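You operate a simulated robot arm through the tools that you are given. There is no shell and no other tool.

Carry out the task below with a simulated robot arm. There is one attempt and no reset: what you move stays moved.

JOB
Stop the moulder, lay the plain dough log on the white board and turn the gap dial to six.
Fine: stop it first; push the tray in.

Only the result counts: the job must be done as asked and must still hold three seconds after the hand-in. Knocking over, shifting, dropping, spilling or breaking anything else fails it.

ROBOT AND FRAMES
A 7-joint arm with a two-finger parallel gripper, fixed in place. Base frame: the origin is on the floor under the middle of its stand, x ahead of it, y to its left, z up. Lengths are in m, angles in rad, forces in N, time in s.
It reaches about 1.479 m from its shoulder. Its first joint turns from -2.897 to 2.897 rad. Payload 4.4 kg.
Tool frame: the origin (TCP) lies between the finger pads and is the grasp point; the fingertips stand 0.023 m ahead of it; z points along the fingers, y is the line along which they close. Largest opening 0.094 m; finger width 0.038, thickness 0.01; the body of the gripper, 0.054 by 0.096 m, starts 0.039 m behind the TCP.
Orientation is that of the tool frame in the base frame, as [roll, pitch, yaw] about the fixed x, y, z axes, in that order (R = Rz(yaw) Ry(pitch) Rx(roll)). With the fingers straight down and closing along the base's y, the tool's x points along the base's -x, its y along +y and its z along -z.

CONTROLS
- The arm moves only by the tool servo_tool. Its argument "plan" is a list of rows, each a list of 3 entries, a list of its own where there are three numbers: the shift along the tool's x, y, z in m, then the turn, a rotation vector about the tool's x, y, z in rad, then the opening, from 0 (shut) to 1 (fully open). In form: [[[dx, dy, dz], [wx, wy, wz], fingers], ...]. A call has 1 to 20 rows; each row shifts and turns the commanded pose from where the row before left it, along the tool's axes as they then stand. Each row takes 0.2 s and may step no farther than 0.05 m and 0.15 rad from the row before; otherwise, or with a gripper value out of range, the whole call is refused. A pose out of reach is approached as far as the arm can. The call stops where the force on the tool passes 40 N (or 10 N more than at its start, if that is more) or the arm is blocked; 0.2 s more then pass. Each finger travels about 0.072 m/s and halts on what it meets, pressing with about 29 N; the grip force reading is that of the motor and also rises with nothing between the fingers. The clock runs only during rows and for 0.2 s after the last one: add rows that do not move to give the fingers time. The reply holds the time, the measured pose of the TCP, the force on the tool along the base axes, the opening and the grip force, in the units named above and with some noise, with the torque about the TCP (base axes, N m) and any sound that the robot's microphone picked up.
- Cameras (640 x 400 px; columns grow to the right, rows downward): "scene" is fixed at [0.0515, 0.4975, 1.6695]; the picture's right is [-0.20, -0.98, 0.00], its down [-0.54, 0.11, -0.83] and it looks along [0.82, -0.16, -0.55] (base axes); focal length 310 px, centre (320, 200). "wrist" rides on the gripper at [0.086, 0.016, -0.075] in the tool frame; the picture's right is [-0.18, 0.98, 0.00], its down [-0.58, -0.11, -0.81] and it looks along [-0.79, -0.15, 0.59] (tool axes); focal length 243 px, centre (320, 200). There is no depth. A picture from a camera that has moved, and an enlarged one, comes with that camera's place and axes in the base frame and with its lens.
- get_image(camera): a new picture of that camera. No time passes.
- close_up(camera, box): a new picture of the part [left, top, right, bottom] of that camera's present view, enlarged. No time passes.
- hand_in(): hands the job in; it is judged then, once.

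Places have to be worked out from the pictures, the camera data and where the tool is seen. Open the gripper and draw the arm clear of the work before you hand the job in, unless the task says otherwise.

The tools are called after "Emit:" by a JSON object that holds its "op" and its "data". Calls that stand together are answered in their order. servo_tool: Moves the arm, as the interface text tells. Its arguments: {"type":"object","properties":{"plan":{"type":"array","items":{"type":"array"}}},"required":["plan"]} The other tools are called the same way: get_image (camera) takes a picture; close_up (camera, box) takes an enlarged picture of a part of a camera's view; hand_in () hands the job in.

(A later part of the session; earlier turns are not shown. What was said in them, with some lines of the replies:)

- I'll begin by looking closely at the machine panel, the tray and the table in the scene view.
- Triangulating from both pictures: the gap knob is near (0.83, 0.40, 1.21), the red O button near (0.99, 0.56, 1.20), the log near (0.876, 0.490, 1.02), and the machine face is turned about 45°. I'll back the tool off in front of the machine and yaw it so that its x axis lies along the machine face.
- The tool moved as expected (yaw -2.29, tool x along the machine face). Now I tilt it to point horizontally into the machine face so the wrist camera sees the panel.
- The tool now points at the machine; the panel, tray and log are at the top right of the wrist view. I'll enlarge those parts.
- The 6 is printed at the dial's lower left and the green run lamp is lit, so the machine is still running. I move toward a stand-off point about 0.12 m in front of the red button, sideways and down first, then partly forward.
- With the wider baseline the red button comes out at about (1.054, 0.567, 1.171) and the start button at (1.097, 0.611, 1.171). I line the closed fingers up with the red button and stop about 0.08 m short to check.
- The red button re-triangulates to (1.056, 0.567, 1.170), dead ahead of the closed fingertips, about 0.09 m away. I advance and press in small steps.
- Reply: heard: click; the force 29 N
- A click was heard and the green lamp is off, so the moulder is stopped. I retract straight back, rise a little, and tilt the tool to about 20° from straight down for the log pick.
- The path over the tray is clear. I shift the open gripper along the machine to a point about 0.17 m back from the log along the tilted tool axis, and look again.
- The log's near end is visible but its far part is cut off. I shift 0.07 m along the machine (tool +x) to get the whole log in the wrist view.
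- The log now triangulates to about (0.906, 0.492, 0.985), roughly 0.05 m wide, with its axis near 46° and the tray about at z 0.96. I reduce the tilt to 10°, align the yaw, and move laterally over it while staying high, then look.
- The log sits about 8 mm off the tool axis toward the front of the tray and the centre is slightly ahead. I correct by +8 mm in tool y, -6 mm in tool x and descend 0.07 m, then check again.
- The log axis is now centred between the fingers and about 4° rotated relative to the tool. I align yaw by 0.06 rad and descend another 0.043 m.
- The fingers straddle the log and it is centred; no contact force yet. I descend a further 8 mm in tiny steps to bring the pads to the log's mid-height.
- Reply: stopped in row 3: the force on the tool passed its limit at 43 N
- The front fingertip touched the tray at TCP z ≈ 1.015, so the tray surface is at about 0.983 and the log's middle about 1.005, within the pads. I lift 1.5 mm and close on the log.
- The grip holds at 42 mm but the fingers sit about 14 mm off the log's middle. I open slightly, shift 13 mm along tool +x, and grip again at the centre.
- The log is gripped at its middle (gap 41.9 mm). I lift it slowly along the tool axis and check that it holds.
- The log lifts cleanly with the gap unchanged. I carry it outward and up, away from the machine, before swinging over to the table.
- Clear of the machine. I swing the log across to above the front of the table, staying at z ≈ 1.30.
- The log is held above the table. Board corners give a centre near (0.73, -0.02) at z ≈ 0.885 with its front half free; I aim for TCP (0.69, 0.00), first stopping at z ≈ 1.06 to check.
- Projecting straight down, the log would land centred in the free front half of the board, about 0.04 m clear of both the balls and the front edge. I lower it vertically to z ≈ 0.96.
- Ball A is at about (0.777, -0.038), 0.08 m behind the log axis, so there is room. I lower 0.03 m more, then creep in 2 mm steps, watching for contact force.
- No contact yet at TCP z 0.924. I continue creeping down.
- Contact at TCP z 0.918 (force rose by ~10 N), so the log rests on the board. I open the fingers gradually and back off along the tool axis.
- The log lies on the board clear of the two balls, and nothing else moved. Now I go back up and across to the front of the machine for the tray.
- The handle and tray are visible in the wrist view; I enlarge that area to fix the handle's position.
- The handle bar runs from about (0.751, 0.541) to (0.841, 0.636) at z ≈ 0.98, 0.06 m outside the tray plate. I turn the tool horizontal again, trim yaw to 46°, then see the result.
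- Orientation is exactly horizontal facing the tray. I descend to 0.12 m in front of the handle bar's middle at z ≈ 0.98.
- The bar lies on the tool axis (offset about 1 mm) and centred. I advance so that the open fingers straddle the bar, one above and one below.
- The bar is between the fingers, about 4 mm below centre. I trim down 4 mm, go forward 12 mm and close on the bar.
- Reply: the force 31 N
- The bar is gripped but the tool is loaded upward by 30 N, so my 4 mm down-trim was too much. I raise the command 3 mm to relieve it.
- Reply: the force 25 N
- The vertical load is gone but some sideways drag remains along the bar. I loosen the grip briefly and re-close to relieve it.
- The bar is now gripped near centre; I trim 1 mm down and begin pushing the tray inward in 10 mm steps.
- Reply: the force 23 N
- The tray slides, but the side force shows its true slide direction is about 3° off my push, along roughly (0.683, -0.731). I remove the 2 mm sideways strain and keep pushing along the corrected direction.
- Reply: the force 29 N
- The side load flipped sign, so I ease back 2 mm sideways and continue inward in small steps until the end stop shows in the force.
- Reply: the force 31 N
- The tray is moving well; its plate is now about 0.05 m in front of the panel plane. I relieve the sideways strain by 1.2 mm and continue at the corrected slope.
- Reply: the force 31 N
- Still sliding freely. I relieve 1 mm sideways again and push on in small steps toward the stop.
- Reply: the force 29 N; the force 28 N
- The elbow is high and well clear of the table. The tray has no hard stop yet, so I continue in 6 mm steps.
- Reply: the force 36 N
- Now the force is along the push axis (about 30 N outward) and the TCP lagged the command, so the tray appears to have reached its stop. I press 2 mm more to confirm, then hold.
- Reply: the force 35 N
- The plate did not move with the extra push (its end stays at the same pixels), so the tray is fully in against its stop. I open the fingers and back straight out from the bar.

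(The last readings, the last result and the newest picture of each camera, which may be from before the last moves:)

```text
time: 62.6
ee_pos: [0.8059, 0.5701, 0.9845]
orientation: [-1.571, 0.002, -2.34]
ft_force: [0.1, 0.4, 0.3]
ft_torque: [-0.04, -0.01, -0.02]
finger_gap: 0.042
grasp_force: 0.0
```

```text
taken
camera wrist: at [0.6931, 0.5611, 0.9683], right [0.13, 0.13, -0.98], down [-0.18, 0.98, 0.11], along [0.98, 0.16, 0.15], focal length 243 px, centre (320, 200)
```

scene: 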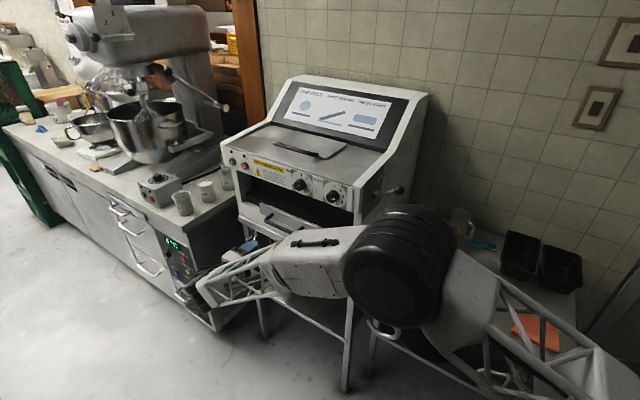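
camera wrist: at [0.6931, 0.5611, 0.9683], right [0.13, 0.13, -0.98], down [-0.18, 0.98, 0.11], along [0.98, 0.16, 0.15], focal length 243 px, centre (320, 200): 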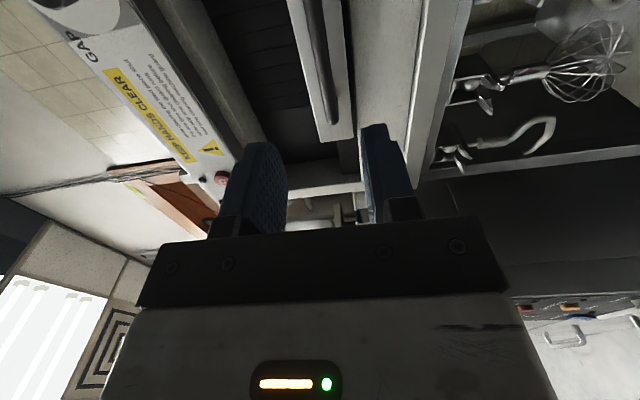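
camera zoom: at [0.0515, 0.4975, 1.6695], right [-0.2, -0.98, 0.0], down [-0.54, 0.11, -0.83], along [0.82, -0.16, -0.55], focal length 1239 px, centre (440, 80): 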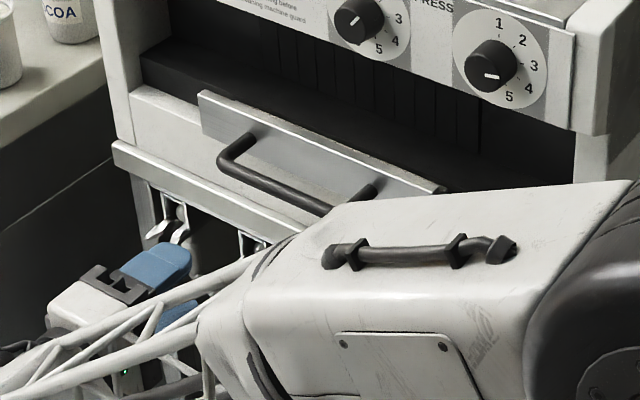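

The tray is in and stays in. Next the gap dial: I take strong enlargements of it from the scene camera, which has a clear view.

Emit:
{"op": "close_up", "data": {"camera": "scene", "box": [280, 165, 328, 195]}}

Emit:
{"op": "close_up", "data": {"camera": "scene", "box": [310, 175, 358, 205]}}

Emit:
{"op": "close_up", "data": {"camera": "wrist", "box": [30, 0, 190, 100]}}

```text
13.33 times, centred on (304, 180) of scene
camera zoom: at [0.0515, 0.4975, 1.6695], right [-0.2, -0.98, 0.0], down [-0.54, 0.11, -0.83], along [0.82, -0.16, -0.55], focal length 4130 px, centre (533, 467)
```

zoom: 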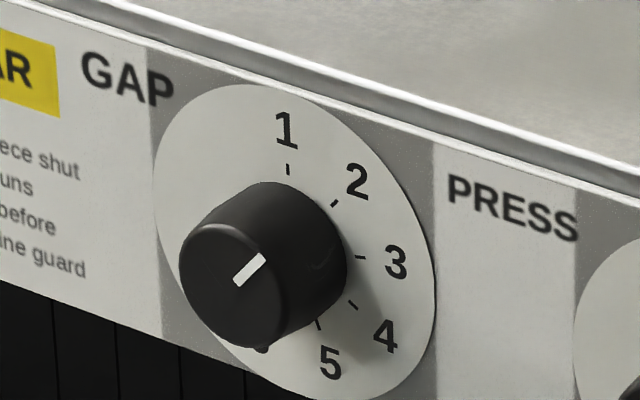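

```text
13.33 times, centred on (334, 190) of scene
camera zoom: at [0.0515, 0.4975, 1.6695], right [-0.2, -0.98, 0.0], down [-0.54, 0.11, -0.83], along [0.82, -0.16, -0.55], focal length 4130 px, centre (133, 333)
```

zoom: 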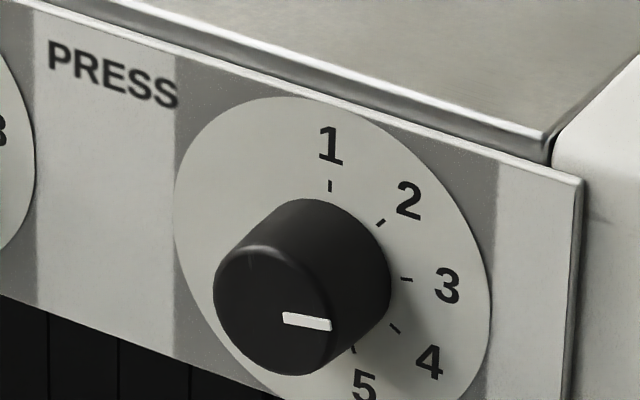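

```text
4.00 times, centred on (110, 50) of wrist
camera zoom: at [0.6931, 0.5611, 0.9683], right [0.13, 0.13, -0.98], down [-0.18, 0.98, 0.11], along [0.98, 0.16, 0.15], focal length 970 px, centre (1160, 800)
```

zoom: 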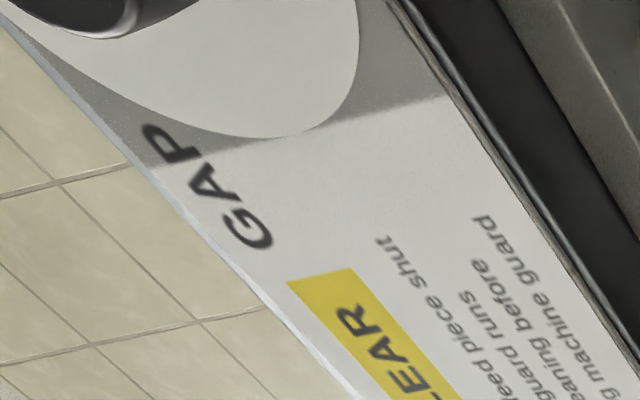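

The enlargement shows the gap pointer at 2, ticks 40° apart (1 at the top, so 6 sits at 200° clockwise), and the knob about 34 mm wide and 23 mm tall. I need a clockwise turn of about 160°; I move the tool up to 0.12 m in front of the gap knob.

Emit:
{"op": "servo_tool", "data": {"plan": [[[0, -0.045, 0], [0, 0, 0], 0.65], [[0, -0.045, 0], [0, 0, 0], 0.65], [[0, -0.045, 0], [0, 0, 0], 0.65], [[0, -0.045, 0], [0, 0, 0], 0.65], [[0.03, 0, 0], [0, 0, 0], 0.65], [[0.03, 0, 0], [0, 0, 0], 0.65], [[0, 0, 0.028], [0, 0, 0], 0.65], [[0, 0, 0.028], [0, 0, 0], 0.65], [[0, 0, 0], [0, 0, 0], 0.65]]}}

Emit:
{"op": "get_image", "data": {"camera": "wrist"}}

Emit:
{"op": "get_image", "data": {"camera": "scene"}}

```text
time: 64.6
ee_pos: [0.8054, 0.4873, 1.1651]
orientation: [-1.572, 0.0, -2.342]
ft_force: [-0.6, -0.3, 0.0]
ft_torque: [0.02, -0.03, 0.03]
finger_gap: 0.0611
grasp_force: 0.1
```

```text
taken
camera wrist: at [0.6914, 0.4785, 1.1493], right [0.13, 0.13, -0.98], down [-0.18, 0.98, 0.11], along [0.98, 0.16, 0.15], focal length 243 px, centre (320, 200)
```

wrist: 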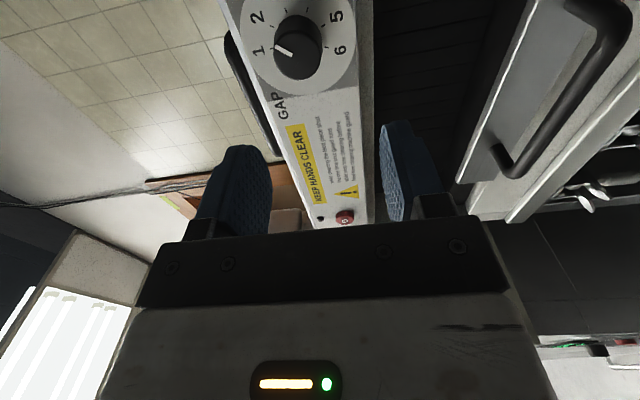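

```text
taken
```

scene: 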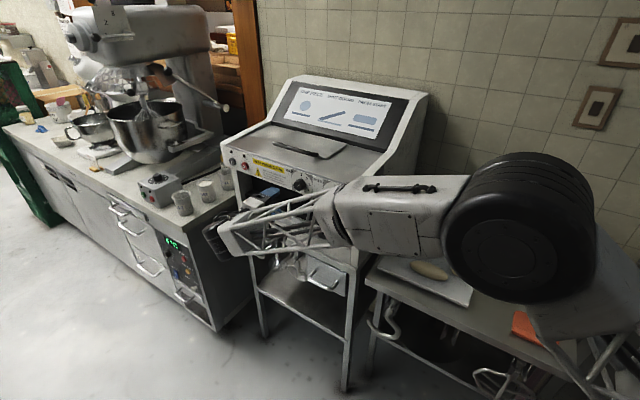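

Emit:
{"op": "close_up", "data": {"camera": "wrist", "box": [220, 0, 380, 100]}}

```text
4.00 times, centred on (300, 50) of wrist
camera zoom: at [0.6914, 0.4785, 1.1493], right [0.13, 0.13, -0.98], down [-0.18, 0.98, 0.11], along [0.98, 0.16, 0.15], focal length 970 px, centre (400, 800)
```

zoom: 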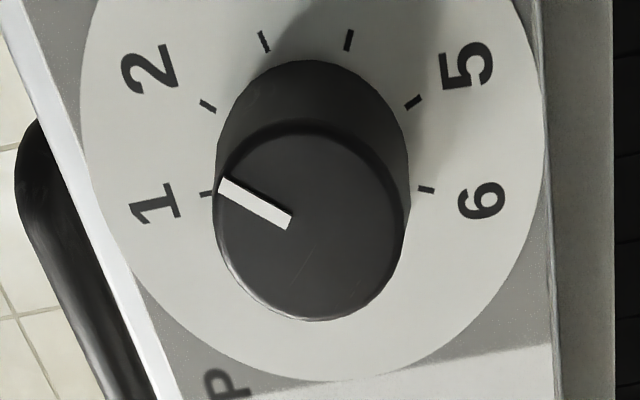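

From the wrist view the ticks fit a circle very well and the knob face comes out at about (0.870, 0.4055, 1.180), 0.10 m ahead, 14 mm right and 14 mm up of my axis. I centre on it, then roll the tool by -82° so the coming 164° turn is spread evenly around the neutral pose.

Emit:
{"op": "servo_tool", "data": {"plan": [[[0.0135, -0.0145, 0], [0, 0, 0], 0.65], [[0, 0, 0], [0, 0, -0.1431], 0.65], [[0, 0, 0], [0, 0, -0.1431], 0.65], [[0, 0, 0], [0, 0, -0.1431], 0.65], [[0, 0, 0], [0, 0, -0.1431], 0.65], [[0, 0, 0], [0, 0, -0.1431], 0.65], [[0, 0, 0], [0, 0, -0.1431], 0.65], [[0, 0, 0], [0, 0, -0.1431], 0.65], [[0, 0, 0], [0, 0, -0.1431], 0.65], [[0, 0, 0], [0, 0, -0.1431], 0.65], [[0, 0, 0], [0, 0, -0.1431], 0.65], [[0, 0, 0], [0, 0, 0], 0.65]]}}

Emit:
{"op": "get_image", "data": {"camera": "wrist"}}

Emit:
{"op": "get_image", "data": {"camera": "scene"}}

```text
time: 67.2
ee_pos: [0.7977, 0.4789, 1.1777]
orientation: [-1.577, -1.432, -2.335]
ft_force: [0.1, 0.8, -0.4]
ft_torque: [0.0, -0.02, -0.02]
finger_gap: 0.0612
grasp_force: 0.0
```

```text
taken
camera wrist: at [0.7246, 0.5114, 1.2626], right [-0.66, -0.68, -0.32], down [-0.45, 0.7, -0.56], along [0.6, -0.23, -0.77], focal length 243 px, centre (320, 200)
```

wrist: 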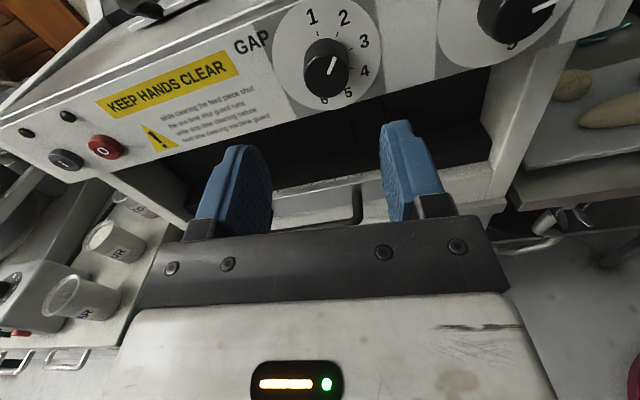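

```text
taken
```

scene: 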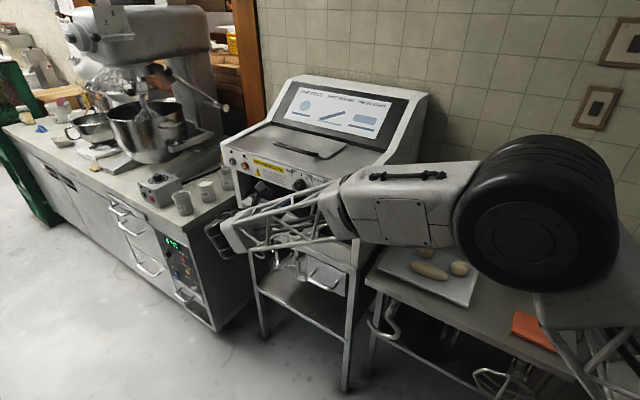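

Emit:
{"op": "close_up", "data": {"camera": "wrist", "box": [256, 0, 416, 100]}}

```text
4.00 times, centred on (336, 50) of wrist
camera zoom: at [0.7246, 0.5114, 1.2626], right [-0.66, -0.68, -0.32], down [-0.45, 0.7, -0.56], along [0.6, -0.23, -0.77], focal length 970 px, centre (256, 800)
```

zoom: 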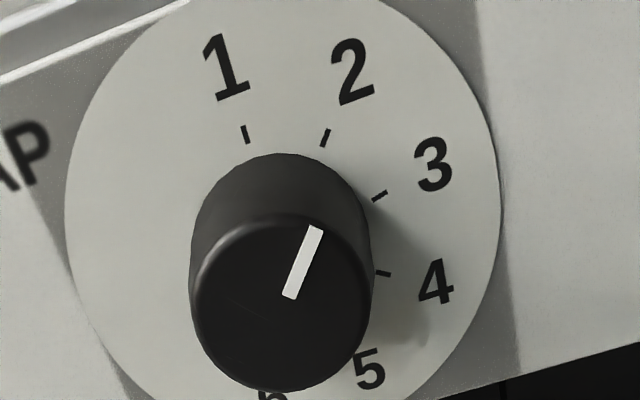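

Seen from above, the knob lies 4 mm to the tool's +y and about 0.095 m ahead. I correct that and advance 0.055 m, then check alignment before sliding over the knob.

Emit:
{"op": "servo_tool", "data": {"plan": [[[0, 0.004, 0], [0, 0, 0], 0.65], [[0, 0, 0.025], [0, 0, 0], 0.65], [[0, 0, 0.03], [0, 0, 0], 0.65], [[0, 0, 0], [0, 0, 0], 0.65]]}}

Emit:
{"op": "get_image", "data": {"camera": "wrist"}}

Emit:
{"op": "close_up", "data": {"camera": "scene", "box": [250, 155, 346, 215]}}

```text
time: 68.2
ee_pos: [0.8359, 0.4371, 1.1782]
orientation: [-1.577, -1.432, -2.333]
ft_force: [1.1, -0.1, -1.0]
ft_torque: [0.03, 0.01, 0.0]
finger_gap: 0.0613
grasp_force: 0.1
```

```text
taken
camera wrist: at [0.7627, 0.4707, 1.2623], right [-0.66, -0.68, -0.32], down [-0.45, 0.7, -0.56], along [0.6, -0.23, -0.76], focal length 243 px, centre (320, 200)
```

wrist: 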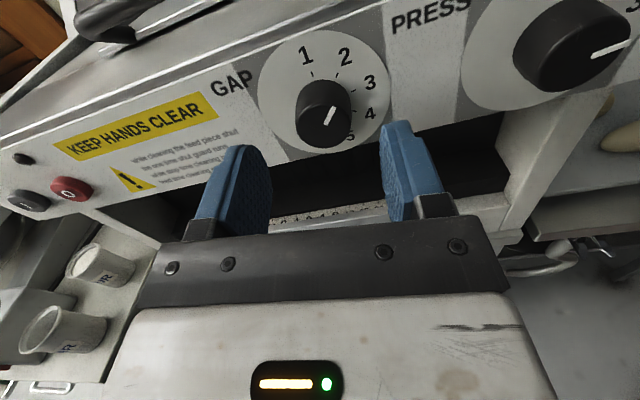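

```text
6.67 times, centred on (298, 185) of scene
camera zoom: at [0.0515, 0.4975, 1.6695], right [-0.2, -0.98, 0.0], down [-0.54, 0.11, -0.83], along [0.82, -0.16, -0.55], focal length 2065 px, centre (467, 300)
```

zoom: 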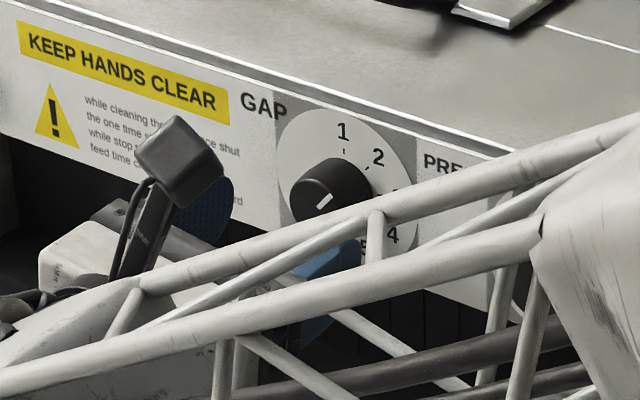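

Emit:
{"op": "close_up", "data": {"camera": "wrist", "box": [240, 60, 400, 160]}}

```text
4.00 times, centred on (320, 110) of wrist
camera zoom: at [0.7627, 0.4707, 1.2623], right [-0.66, -0.68, -0.32], down [-0.45, 0.7, -0.56], along [0.6, -0.23, -0.76], focal length 970 px, centre (320, 560)
```

zoom: 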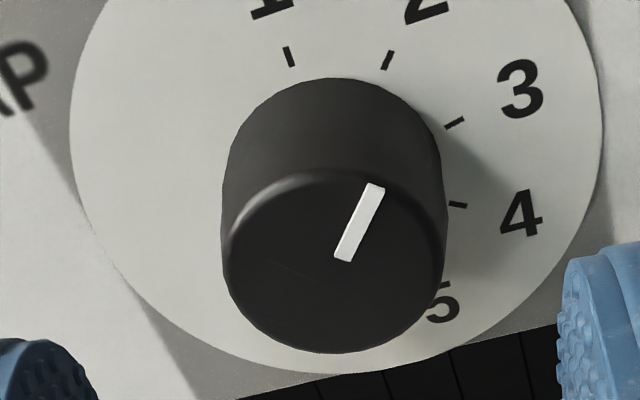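

The knob is aligned to within 2 mm. I trim and slide the fingers over the knob, leaving about 6 mm to the panel.

Emit:
{"op": "servo_tool", "data": {"plan": [[[0, 0.002, 0.01], [0, 0, 0], 0.65], [[0, 0, 0.01], [0, 0, 0], 0.65], [[0, 0, 0.008], [0, 0, 0], 0.65], [[0, 0, 0.005], [0, 0, 0], 0.65], [[0, 0, 0], [0, 0, 0], 0.65]]}}

Emit:
{"op": "get_image", "data": {"camera": "wrist"}}

Emit:
{"op": "close_up", "data": {"camera": "wrist", "box": [220, 90, 420, 215]}}

```text
time: 69.4
ee_pos: [0.8567, 0.4145, 1.1764]
orientation: [-1.576, -1.433, -2.332]
ft_force: [0.2, -0.5, 0.0]
ft_torque: [0.01, 0.02, -0.03]
finger_gap: 0.0611
grasp_force: 0.0
```

```text
taken
camera wrist: at [0.7832, 0.4469, 1.2611], right [-0.66, -0.68, -0.32], down [-0.45, 0.7, -0.56], along [0.6, -0.23, -0.76], focal length 243 px, centre (320, 200)
```

wrist: 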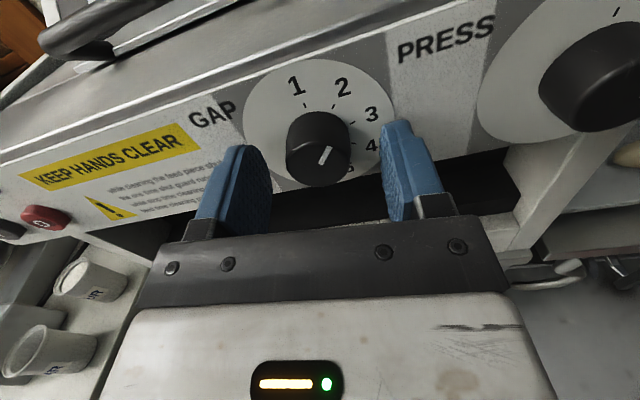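

```text
3.20 times, centred on (320, 152) of wrist
camera zoom: at [0.7832, 0.4469, 1.2611], right [-0.66, -0.68, -0.32], down [-0.45, 0.7, -0.56], along [0.6, -0.23, -0.76], focal length 776 px, centre (320, 352)
```

zoom: 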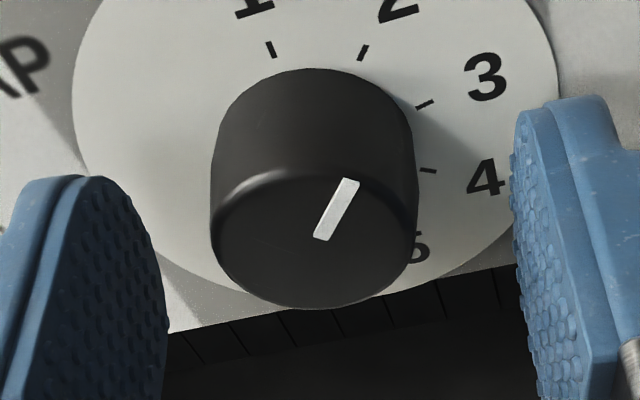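

The knob face is 10 mm ahead of the TCP and centred within 1 mm. I advance 6 mm more and close on the knob.

Emit:
{"op": "servo_tool", "data": {"plan": [[[0, 0, 0.006], [0, 0, 0], 0.65], [[0, 0, 0], [0, 0, 0], 0.5], [[0, 0, 0], [0, 0, 0], 0.4], [[0, 0, 0], [0, 0, 0], 0.2], [[0, 0, 0], [0, 0, 0], 0.15], [[0, 0, 0], [0, 0, 0], 0.15]]}}

Emit:
{"op": "close_up", "data": {"camera": "wrist", "box": [220, 90, 420, 215]}}

```text
time: 70.8
ee_pos: [0.8612, 0.4119, 1.178]
orientation: [-1.576, -1.431, -2.332]
ft_force: [21.1, 12.2, 2.5]
ft_torque: [-0.06, -0.07, 0.55]
finger_gap: 0.0331
grasp_force: 45.3
```

```text
3.20 times, centred on (320, 152) of wrist
camera zoom: at [0.7876, 0.4438, 1.2612], right [-0.66, -0.68, -0.32], down [-0.45, 0.7, -0.56], along [0.6, -0.23, -0.76], focal length 776 px, centre (320, 352)
```

zoom: 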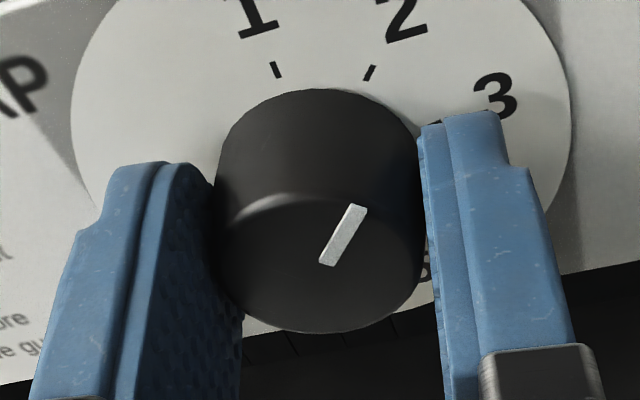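

The knob is gripped (33 mm) with a 24 N side load, meaning I'm about 1 mm off axis. I shift 1 mm back and begin the clockwise turn with a small portion to see how it behaves.

Emit:
{"op": "servo_tool", "data": {"plan": [[[0, -0.001, 0], [0, 0, 0], 0.15], [[0, 0, 0], [0, 0, 0.06], 0.15], [[0, 0, 0], [0, 0, 0.08], 0.15], [[0, 0, 0], [0, 0, 0.08], 0.15], [[0, 0, 0], [0, 0, 0], 0.15]]}}

Emit:
{"op": "close_up", "data": {"camera": "wrist", "box": [220, 90, 420, 215]}}

```text
time: 72.0
ee_pos: [0.8618, 0.4119, 1.1771]
orientation: [-1.572, -1.21, -2.337]
ft_force: [-6.8, 22.0, 11.3]
ft_torque: [-0.48, -0.46, 0.13]
finger_gap: 0.0329
grasp_force: 45.2
```

```text
3.20 times, centred on (320, 152) of wrist
camera zoom: at [0.7754, 0.4311, 1.253], right [-0.59, -0.61, -0.52], down [-0.37, 0.78, -0.5], along [0.72, -0.11, -0.69], focal length 776 px, centre (320, 352)
```

zoom: 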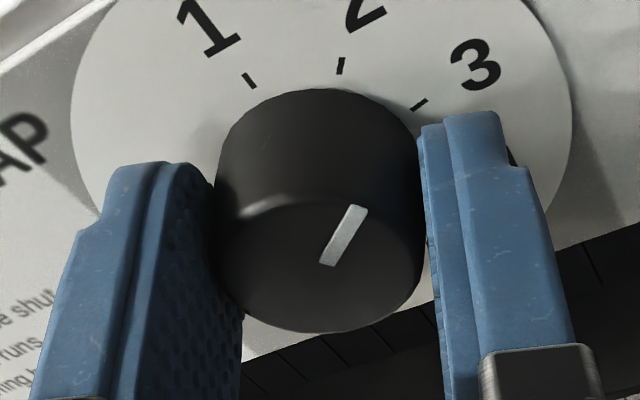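

The knob turns together with the fingers (the pointer stays fixed in the gripper view while the scale moves). I relieve the small loads and continue clockwise.

Emit:
{"op": "servo_tool", "data": {"plan": [[[0.0002, -0.0005, -0.0008], [0, 0, 0], 0.15], [[0, 0, 0], [0, 0, 0.1], 0.15], [[0, 0, 0], [0, 0, 0.1], 0.15], [[0, 0, 0], [0, 0, 0.1], 0.15], [[0, 0, 0], [0, 0, 0.1], 0.15], [[0, 0, 0], [0, 0, 0.1], 0.15], [[0, 0, 0], [0, 0, 0], 0.15]]}}

Emit:
{"op": "close_up", "data": {"camera": "wrist", "box": [220, 90, 420, 215]}}

```text
time: 73.6
ee_pos: [0.8615, 0.4107, 1.1766]
orientation: [-1.573, -0.71, -2.338]
ft_force: [-10.4, 23.9, -7.4]
ft_torque: [0.08, 0.13, 0.31]
finger_gap: 0.033
grasp_force: 44.5
```

```text
3.20 times, centred on (320, 152) of wrist
camera zoom: at [0.7546, 0.4091, 1.2221], right [-0.35, -0.36, -0.86], down [-0.22, 0.93, -0.3], along [0.91, 0.09, -0.41], focal length 776 px, centre (320, 352)
```

zoom: 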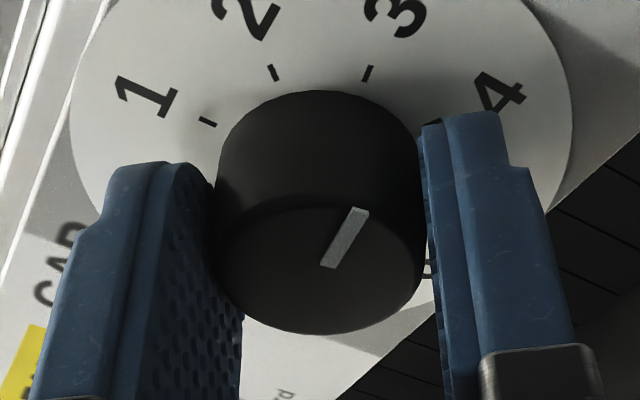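

One full scale step (2→3) took 41°, so the scale pitch is about 40° as computed. I continue the turn.

Emit:
{"op": "servo_tool", "data": {"plan": [[[0, -0.0003, -0.0005], [0, 0, 0.1], 0.15], [[0, 0, 0], [0, 0, 0.1], 0.15], [[0, 0, 0], [0, 0, 0.1], 0.15], [[0, 0, 0], [0, 0, 0.1], 0.15], [[0, 0, 0], [0, 0, 0.1], 0.15], [[0, 0, 0], [0, 0, 0.1], 0.15], [[0, 0, 0], [0, 0, 0.1], 0.15], [[0, 0, 0], [0, 0, 0], 0.15]]}}

Emit:
{"op": "close_up", "data": {"camera": "wrist", "box": [220, 90, 420, 215]}}

Emit:
{"op": "get_image", "data": {"camera": "scene"}}

```text
time: 75.4
ee_pos: [0.8609, 0.4114, 1.1784]
orientation: [-1.573, -0.011, -2.341]
ft_force: [2.8, -4.9, -20.8]
ft_torque: [0.36, 0.38, -0.27]
finger_gap: 0.0332
grasp_force: 45.1
```

```text
3.20 times, centred on (320, 152) of wrist
camera zoom: at [0.7472, 0.4016, 1.1628], right [0.12, 0.13, -0.98], down [-0.17, 0.98, 0.1], along [0.98, 0.16, 0.14], focal length 776 px, centre (320, 352)
```

zoom: 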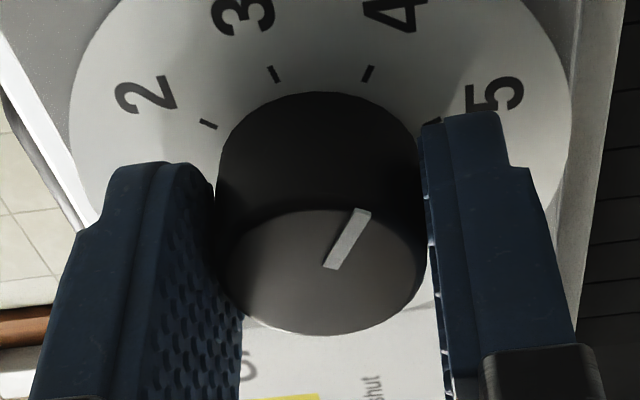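

```text
taken
```

scene: 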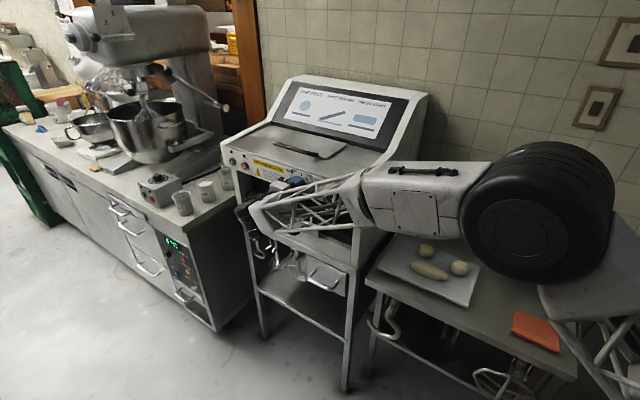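

The pointer now sits at 4: my geometric solution gives pointer 120.6° against tick 4 at 120.3°. I relieve the vertical load and turn another 40° toward 5.

Emit:
{"op": "servo_tool", "data": {"plan": [[[0, 0.0008, 0], [0, 0, 0.1], 0.15], [[0, 0, 0], [0, 0, 0.1], 0.15], [[0, 0, 0], [0, 0, 0.1], 0.15], [[0, 0, 0], [0, 0, 0.1], 0.15], [[0, 0, 0], [0, 0, 0.1], 0.15], [[0, 0, 0], [0, 0, 0.1], 0.15], [[0, 0, 0], [0, 0, 0.1], 0.15], [[0, 0, 0], [0, 0, 0], 0.15]]}}

Emit:
{"op": "close_up", "data": {"camera": "wrist", "box": [220, 90, 420, 215]}}

Emit:
{"op": "get_image", "data": {"camera": "scene"}}

```text
time: 77.2
ee_pos: [0.8608, 0.4114, 1.1783]
orientation: [-1.573, 0.692, -2.341]
ft_force: [-14.9, -8.6, -9.9]
ft_torque: [0.2, 0.27, -0.53]
finger_gap: 0.0331
grasp_force: 45.0
```

```text
3.20 times, centred on (320, 152) of wrist
camera zoom: at [0.7683, 0.4235, 1.1105], right [0.53, 0.55, -0.64], down [-0.32, 0.83, 0.46], along [0.78, -0.04, 0.62], focal length 776 px, centre (320, 352)
```

zoom: 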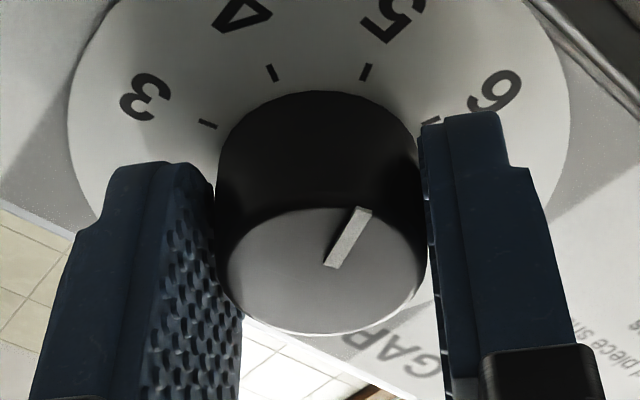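

```text
taken
```

scene: 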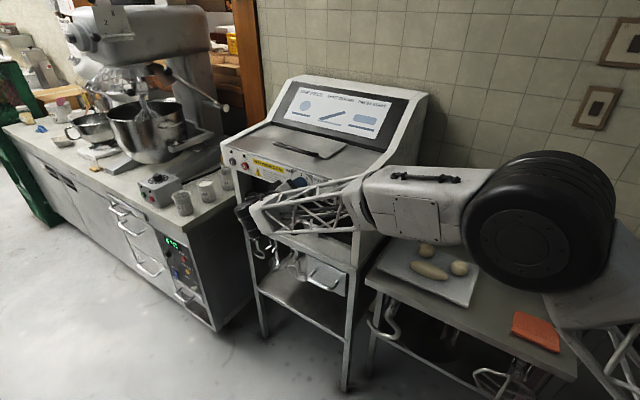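

The pointer is at 5 now. One more 40° step brings it to 6.

Emit:
{"op": "servo_tool", "data": {"plan": [[[0.0007, 0, 0], [0, 0, 0.1], 0.15], [[0, 0, 0], [0, 0, 0.1], 0.15], [[0, 0, 0], [0, 0, 0.1], 0.15], [[0, 0, 0], [0, 0, 0.1], 0.15], [[0, 0, 0], [0, 0, 0.1], 0.15], [[0, 0, 0], [0, 0, 0.1], 0.15], [[0, 0, 0], [0, 0, 0.092], 0.15], [[0, 0, 0], [0, 0, 0], 0.15]]}}

Emit:
{"op": "close_up", "data": {"camera": "wrist", "box": [220, 90, 420, 215]}}

```text
time: 79.0
ee_pos: [0.8599, 0.4117, 1.1779]
orientation: [-1.573, 1.382, -2.342]
ft_force: [32.2, 18.6, 12.6]
ft_torque: [0.04, 0.12, 0.62]
finger_gap: 0.0332
grasp_force: 45.0
```

```text
3.20 times, centred on (320, 152) of wrist
camera zoom: at [0.8067, 0.4638, 1.0893], right [0.69, 0.72, 0.0], down [-0.58, 0.56, 0.59], along [0.43, -0.41, 0.81], focal length 776 px, centre (320, 352)
```

zoom: 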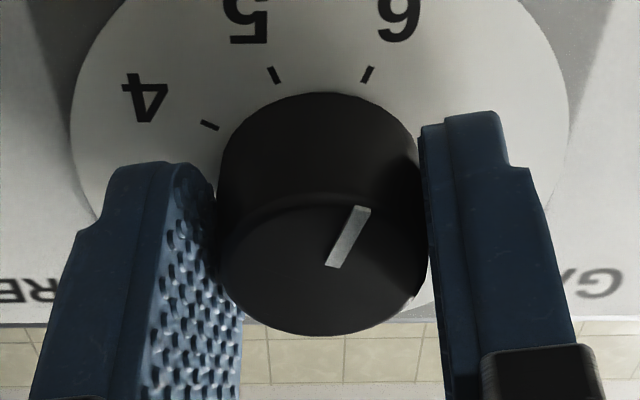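

The pointer now lines up with the 6 tick. I relieve the side load, then open the fingers gradually and back straight out.

Emit:
{"op": "servo_tool", "data": {"plan": [[[-0.0004, 0.0012, 0], [0, 0, 0], 0.15], [[0, 0, 0], [0, 0, 0], 0.15]]}}

Emit:
{"op": "close_up", "data": {"camera": "wrist", "box": [220, 90, 420, 215]}}

```text
time: 79.6
ee_pos: [0.8612, 0.4116, 1.176]
orientation: [-1.573, 1.382, -2.344]
ft_force: [-33.5, 2.2, 12.8]
ft_torque: [-0.37, -0.43, -0.62]
finger_gap: 0.0334
grasp_force: 45.3
```

```text
3.20 times, centred on (320, 152) of wrist
camera zoom: at [0.8068, 0.4639, 1.0892], right [0.7, 0.72, 0.0], down [-0.58, 0.56, 0.59], along [0.43, -0.41, 0.81], focal length 776 px, centre (320, 352)
```

zoom: 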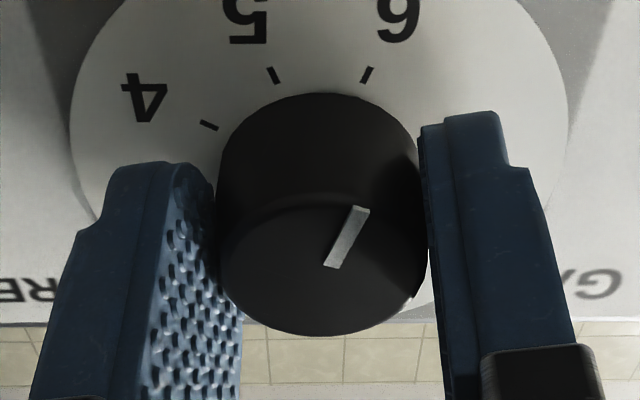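

Emit:
{"op": "servo_tool", "data": {"plan": [[[0, -0.0005, -0.0005], [0, 0, 0], 0.15], [[0, 0, 0], [0, 0, 0], 0.25], [[0, 0, 0], [0, 0, 0], 0.38], [[0, 0, 0], [0, 0, 0], 0.5], [[0, 0, 0], [0, 0, 0], 0.6], [[0, 0, 0], [0, 0, 0], 0.65], [[0, 0, 0], [0, 0, 0], 0.65]]}}

Emit:
{"op": "close_up", "data": {"camera": "wrist", "box": [220, 90, 420, 215]}}

```text
time: 81.2
ee_pos: [0.8612, 0.4122, 1.1768]
orientation: [-1.575, 1.381, -2.344]
ft_force: [-0.2, -0.3, -0.3]
ft_torque: [0.04, 0.02, -0.02]
finger_gap: 0.0612
grasp_force: 0.1
```

```text
3.20 times, centred on (320, 152) of wrist
camera zoom: at [0.8074, 0.4642, 1.0896], right [0.7, 0.72, 0.0], down [-0.58, 0.56, 0.59], along [0.43, -0.41, 0.81], focal length 776 px, centre (320, 352)
```

zoom: 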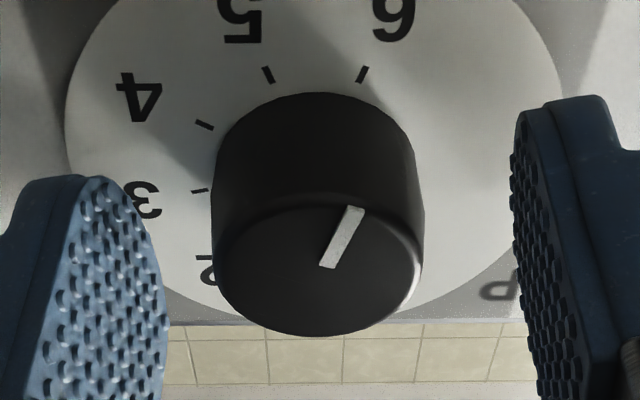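

The fingers are open with the pointer still at 6. I retract straight back from the panel and check the dial from both cameras.

Emit:
{"op": "servo_tool", "data": {"plan": [[[0, 0, -0.01], [0, 0, 0], 0.65], [[0, 0, -0.02], [0, 0, 0], 0.65], [[0, 0, -0.04], [0, 0, 0], 0.65], [[0, 0, -0.045], [0, 0, 0], 0.65], [[0, 0, -0.045], [0, 0, 0], 0.65], [[0, 0, 0], [0, 0, 0], 0.65]]}}

Emit:
{"op": "get_image", "data": {"camera": "wrist"}}

Emit:
{"op": "close_up", "data": {"camera": "scene", "box": [280, 165, 328, 195]}}

Emit:
{"op": "get_image", "data": {"camera": "scene"}}

```text
time: 82.6
ee_pos: [0.7456, 0.5223, 1.1806]
orientation: [-1.577, 1.38, -2.345]
ft_force: [0.6, -0.1, 0.6]
ft_torque: [0.01, -0.01, 0.0]
finger_gap: 0.0609
grasp_force: 0.0
```

```text
taken
camera wrist: at [0.6923, 0.576, 1.0936], right [0.7, 0.72, 0.0], down [-0.58, 0.56, 0.59], along [0.43, -0.41, 0.81], focal length 243 px, centre (320, 200)
```

wrist: 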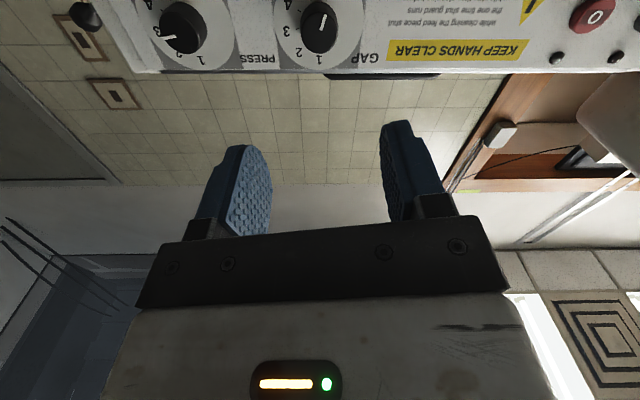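

```text
13.33 times, centred on (304, 180) of scene
camera zoom: at [0.0515, 0.4975, 1.6695], right [-0.2, -0.98, 0.0], down [-0.54, 0.11, -0.83], along [0.82, -0.16, -0.55], focal length 4130 px, centre (533, 467)
```

zoom: 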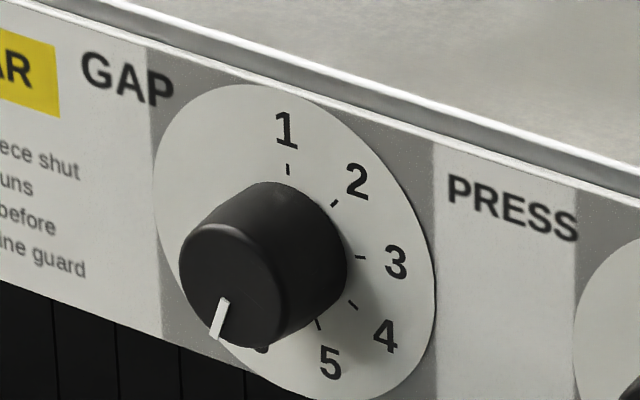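

```text
taken
```

scene: 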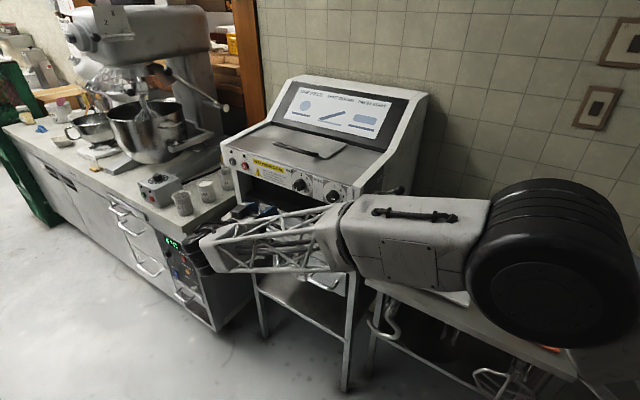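

Emit:
{"op": "close_up", "data": {"camera": "wrist", "box": [256, 0, 384, 80]}}

```text
5.00 times, centred on (320, 40) of wrist
camera zoom: at [0.6923, 0.576, 1.0936], right [0.7, 0.72, 0.0], down [-0.58, 0.56, 0.59], along [0.43, -0.41, 0.81], focal length 1213 px, centre (320, 1000)
```

zoom: 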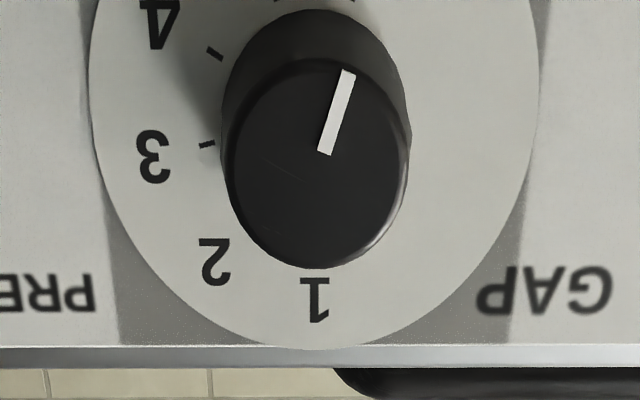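

From below, the pointer reads 199.8° clockwise, exactly on 6. I roll the tool back to neutral and withdraw up and away from the machine with the gripper open.

Emit:
{"op": "servo_tool", "data": {"plan": [[[0, 0, -0.03], [0, 0, 0], 0.8], [[0, 0, -0.03], [0, 0, 0], 0.8], [[0, 0, 0], [0, 0, -0.138], 0.8], [[0, 0, 0], [0, 0, -0.138], 0.8], [[0, 0, 0], [0, 0, -0.138], 0.8], [[0, 0, 0], [0, 0, -0.138], 0.8], [[0, 0, 0], [0, 0, -0.138], 0.8], [[0, 0, 0], [0, 0, -0.138], 0.8], [[0, 0, 0], [0, 0, -0.138], 0.8], [[0, 0, 0], [0, 0, -0.138], 0.8], [[0, 0, 0], [0, 0, -0.138], 0.8], [[0, 0, 0], [0, 0, -0.138], 0.8], [[0, -0.045, 0], [0, 0, 0], 0.8], [[0, -0.045, 0], [0, 0, 0], 0.8], [[0, -0.045, 0], [0, 0, 0], 0.8], [[0, -0.045, 0], [0, 0, 0], 0.8], [[0, 0, 0], [0, 0, 0], 0.8]]}}

Emit:
{"op": "get_image", "data": {"camera": "scene"}}

Emit:
{"op": "get_image", "data": {"camera": "wrist"}}

```text
time: 86.2
ee_pos: [0.7062, 0.5644, 1.3563]
orientation: [-1.573, 0.001, -2.339]
ft_force: [1.0, 0.4, -1.3]
ft_torque: [0.02, -0.03, 0.0]
finger_gap: 0.0751
grasp_force: 0.0
```

```text
taken
```

scene: 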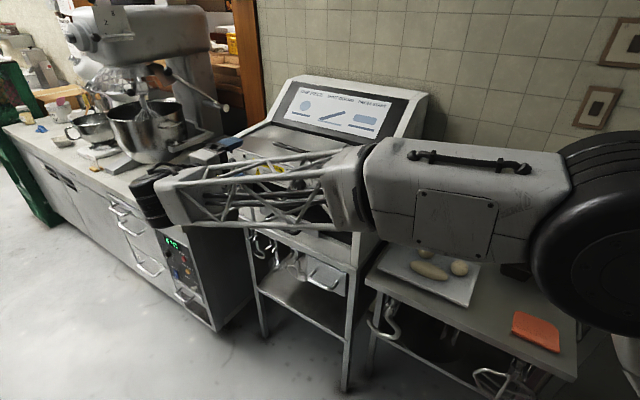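

```text
taken
camera wrist: at [0.5926, 0.5548, 1.3406], right [0.13, 0.13, -0.98], down [-0.18, 0.98, 0.11], along [0.98, 0.16, 0.15], focal length 243 px, centre (320, 200)
```

wrist: 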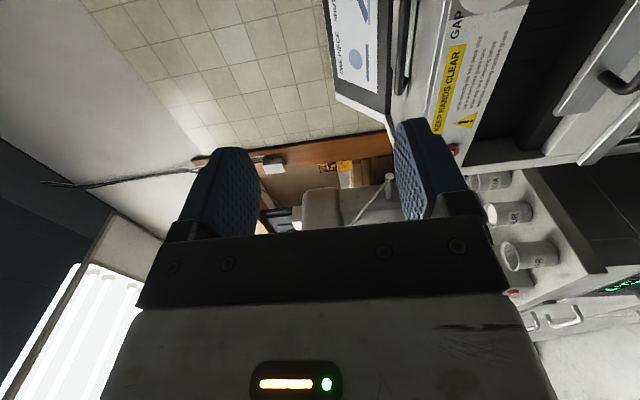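

I withdraw farther back from the machine and turn the tool down again so that the scene camera can see the whole work area.

Emit:
{"op": "servo_tool", "data": {"plan": [[[0, 0, -0.045], [0, 0, 0], 0.8], [[0, 0, -0.045], [0, 0, 0], 0.8], [[0, 0, -0.045], [0, 0, 0], 0.8], [[0, 0, 0], [-0.1428, 0, 0], 0.8], [[0, 0, 0], [-0.1428, 0, 0], 0.8], [[0, 0, 0], [-0.1428, 0, 0], 0.8], [[0, 0, 0], [-0.1428, 0, 0], 0.8], [[0, 0, 0], [-0.1428, 0, 0], 0.8], [[0, 0, 0], [-0.1428, 0, 0], 0.8], [[0, 0, 0], [-0.1428, 0, 0], 0.8], [[0, 0, 0], [-0.1428, 0, 0], 0.8], [[0, 0, 0], [-0.1428, 0, 0], 0.8], [[0, 0, 0], [-0.1428, 0, 0], 0.8], [[0, 0, 0], [-0.1428, 0, 0], 0.8], [[0, 0, 0], [0, 0, 0], 0.8]]}}

Emit:
{"op": "get_image", "data": {"camera": "scene"}}

Emit:
{"op": "close_up", "data": {"camera": "scene", "box": [210, 135, 370, 235]}}

Emit:
{"op": "close_up", "data": {"camera": "scene", "box": [352, 200, 592, 350]}}

```text
time: 89.4
ee_pos: [0.6055, 0.6585, 1.3574]
orientation: [3.139, 0.001, -2.339]
ft_force: [-0.1, 0.3, -0.9]
ft_torque: [0.0, -0.02, -0.04]
finger_gap: 0.0753
grasp_force: 0.1
```

```text
taken
```

scene: 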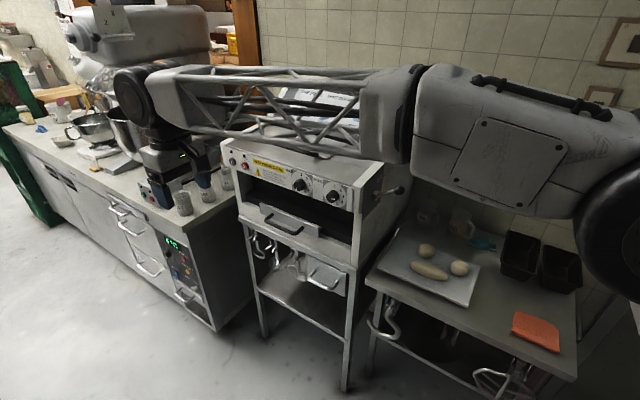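

```text
4.00 times, centred on (290, 185) of scene
camera zoom: at [0.0515, 0.4975, 1.6695], right [-0.2, -0.98, 0.0], down [-0.54, 0.11, -0.83], along [0.82, -0.16, -0.55], focal length 1239 px, centre (440, 260)
```

zoom: 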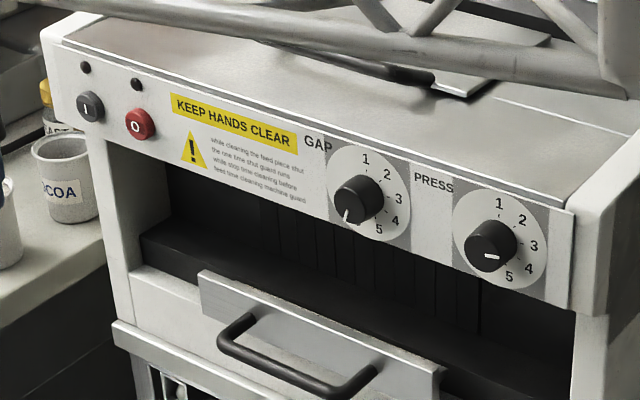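

```text
2.67 times, centred on (472, 275) of scene
camera zoom: at [0.0515, 0.4975, 1.6695], right [-0.2, -0.98, 0.0], down [-0.54, 0.11, -0.83], along [0.82, -0.16, -0.55], focal length 826 px, centre (-85, 0)
```

zoom: 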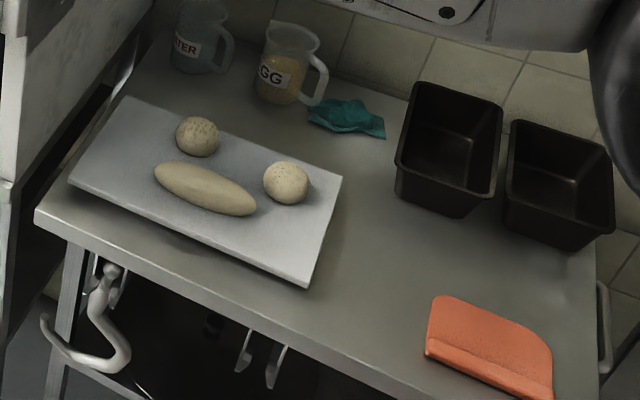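

Everything looks right: lamp out, pointer at 6, log on the board with the balls undisturbed. I take one more close look at the tray's fit against the front frame.

Emit:
{"op": "close_up", "data": {"camera": "scene", "box": [236, 190, 300, 230]}}

Emit:
{"op": "close_up", "data": {"camera": "scene", "box": [292, 205, 356, 245]}}

Emit:
{"op": "close_up", "data": {"camera": "scene", "box": [280, 165, 328, 195]}}

```text
10.00 times, centred on (268, 210) of scene
camera zoom: at [0.0515, 0.4975, 1.6695], right [-0.2, -0.98, 0.0], down [-0.54, 0.11, -0.83], along [0.82, -0.16, -0.55], focal length 3098 px, centre (840, 100)
```

zoom: 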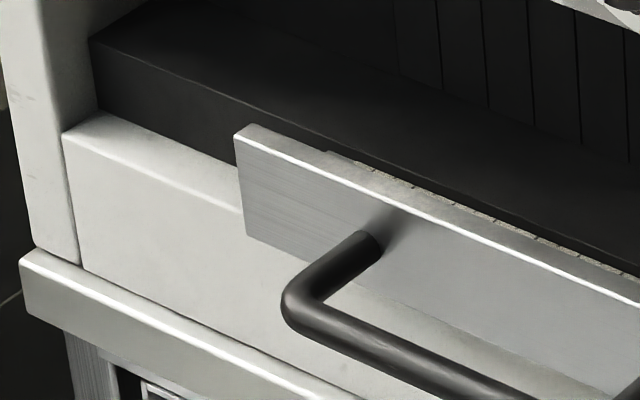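

```text
10.00 times, centred on (324, 225) of scene
camera zoom: at [0.0515, 0.4975, 1.6695], right [-0.2, -0.98, 0.0], down [-0.54, 0.11, -0.83], along [0.82, -0.16, -0.55], focal length 3098 px, centre (280, -50)
```

zoom: 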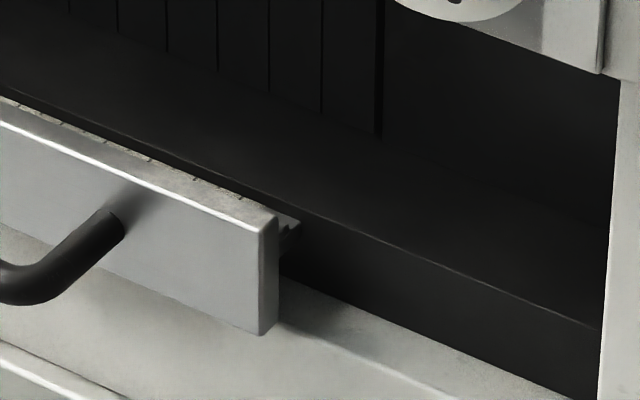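

```text
13.33 times, centred on (304, 180) of scene
camera zoom: at [0.0515, 0.4975, 1.6695], right [-0.2, -0.98, 0.0], down [-0.54, 0.11, -0.83], along [0.82, -0.16, -0.55], focal length 4130 px, centre (533, 467)
```

zoom: 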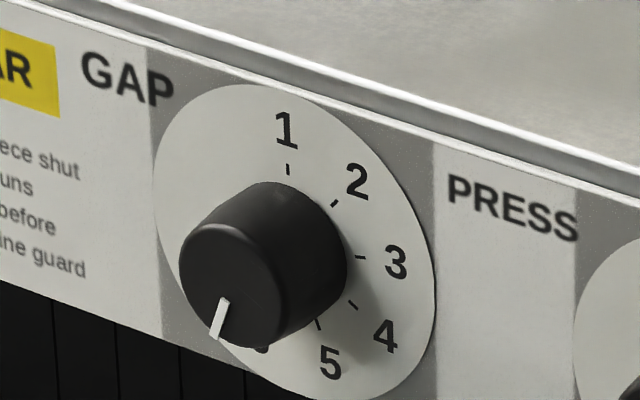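

The tray plate sits against the sill at the same place as when it resisted ~30 N, so it is fully in. I open the gripper fully as a last step with the arm clear.

Emit:
{"op": "servo_tool", "data": {"plan": [[[0, 0, -0.03], [0, 0, 0], 1], [[0, 0, -0.02], [0, 0, 0], 1], [[0, 0, 0], [0, 0, 0], 1], [[0, 0, 0], [0, 0, 0], 1]]}}

Emit:
{"op": "get_image", "data": {"camera": "scene"}}

```text
time: 90.4
ee_pos: [0.6075, 0.6568, 1.405]
orientation: [-3.141, 0.001, -2.342]
ft_force: [1.4, -0.3, -0.1]
ft_torque: [-0.02, -0.02, 0.02]
finger_gap: 0.0939
grasp_force: 0.0
```

```text
taken
```

scene: 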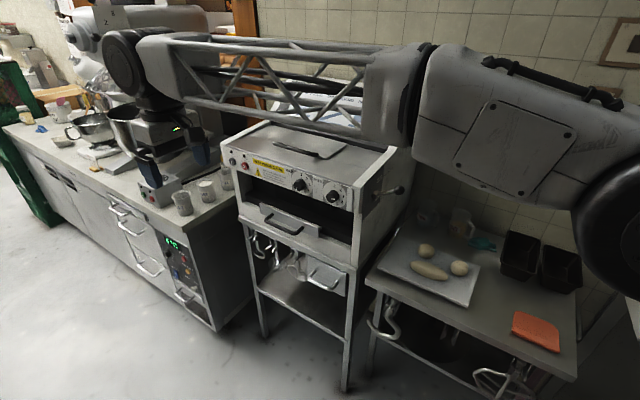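

The final picture shows the run lamp off, the tray in, the gap dial on six, the log on the white board, and the arm clear with its gripper open. I hand the job in.

Emit:
{"op": "hand_in", "data": {}}

```text
The job is handed in.
```

I finished the job and handed it in; the hand-in reply gave no verdict on whether it passed.

- **Stop:** I pressed the red O button first. There was a click and the green lamp went out.
- **Dough log:** The plain log lies on the free front half of the white board. It is clear of the two dough balls, which did not move.
- **Tray:** I pushed it in by its handle until it stopped against the front frame. It resisted a push of about 30 N and did not spring back when I let go.
- **Gap dial:** I turned it from two to six. Close-up pictures put the pointer on the 6 mark.

In the last picture nothing else looks shifted or knocked over. The gripper is open and the arm is clear of the work.
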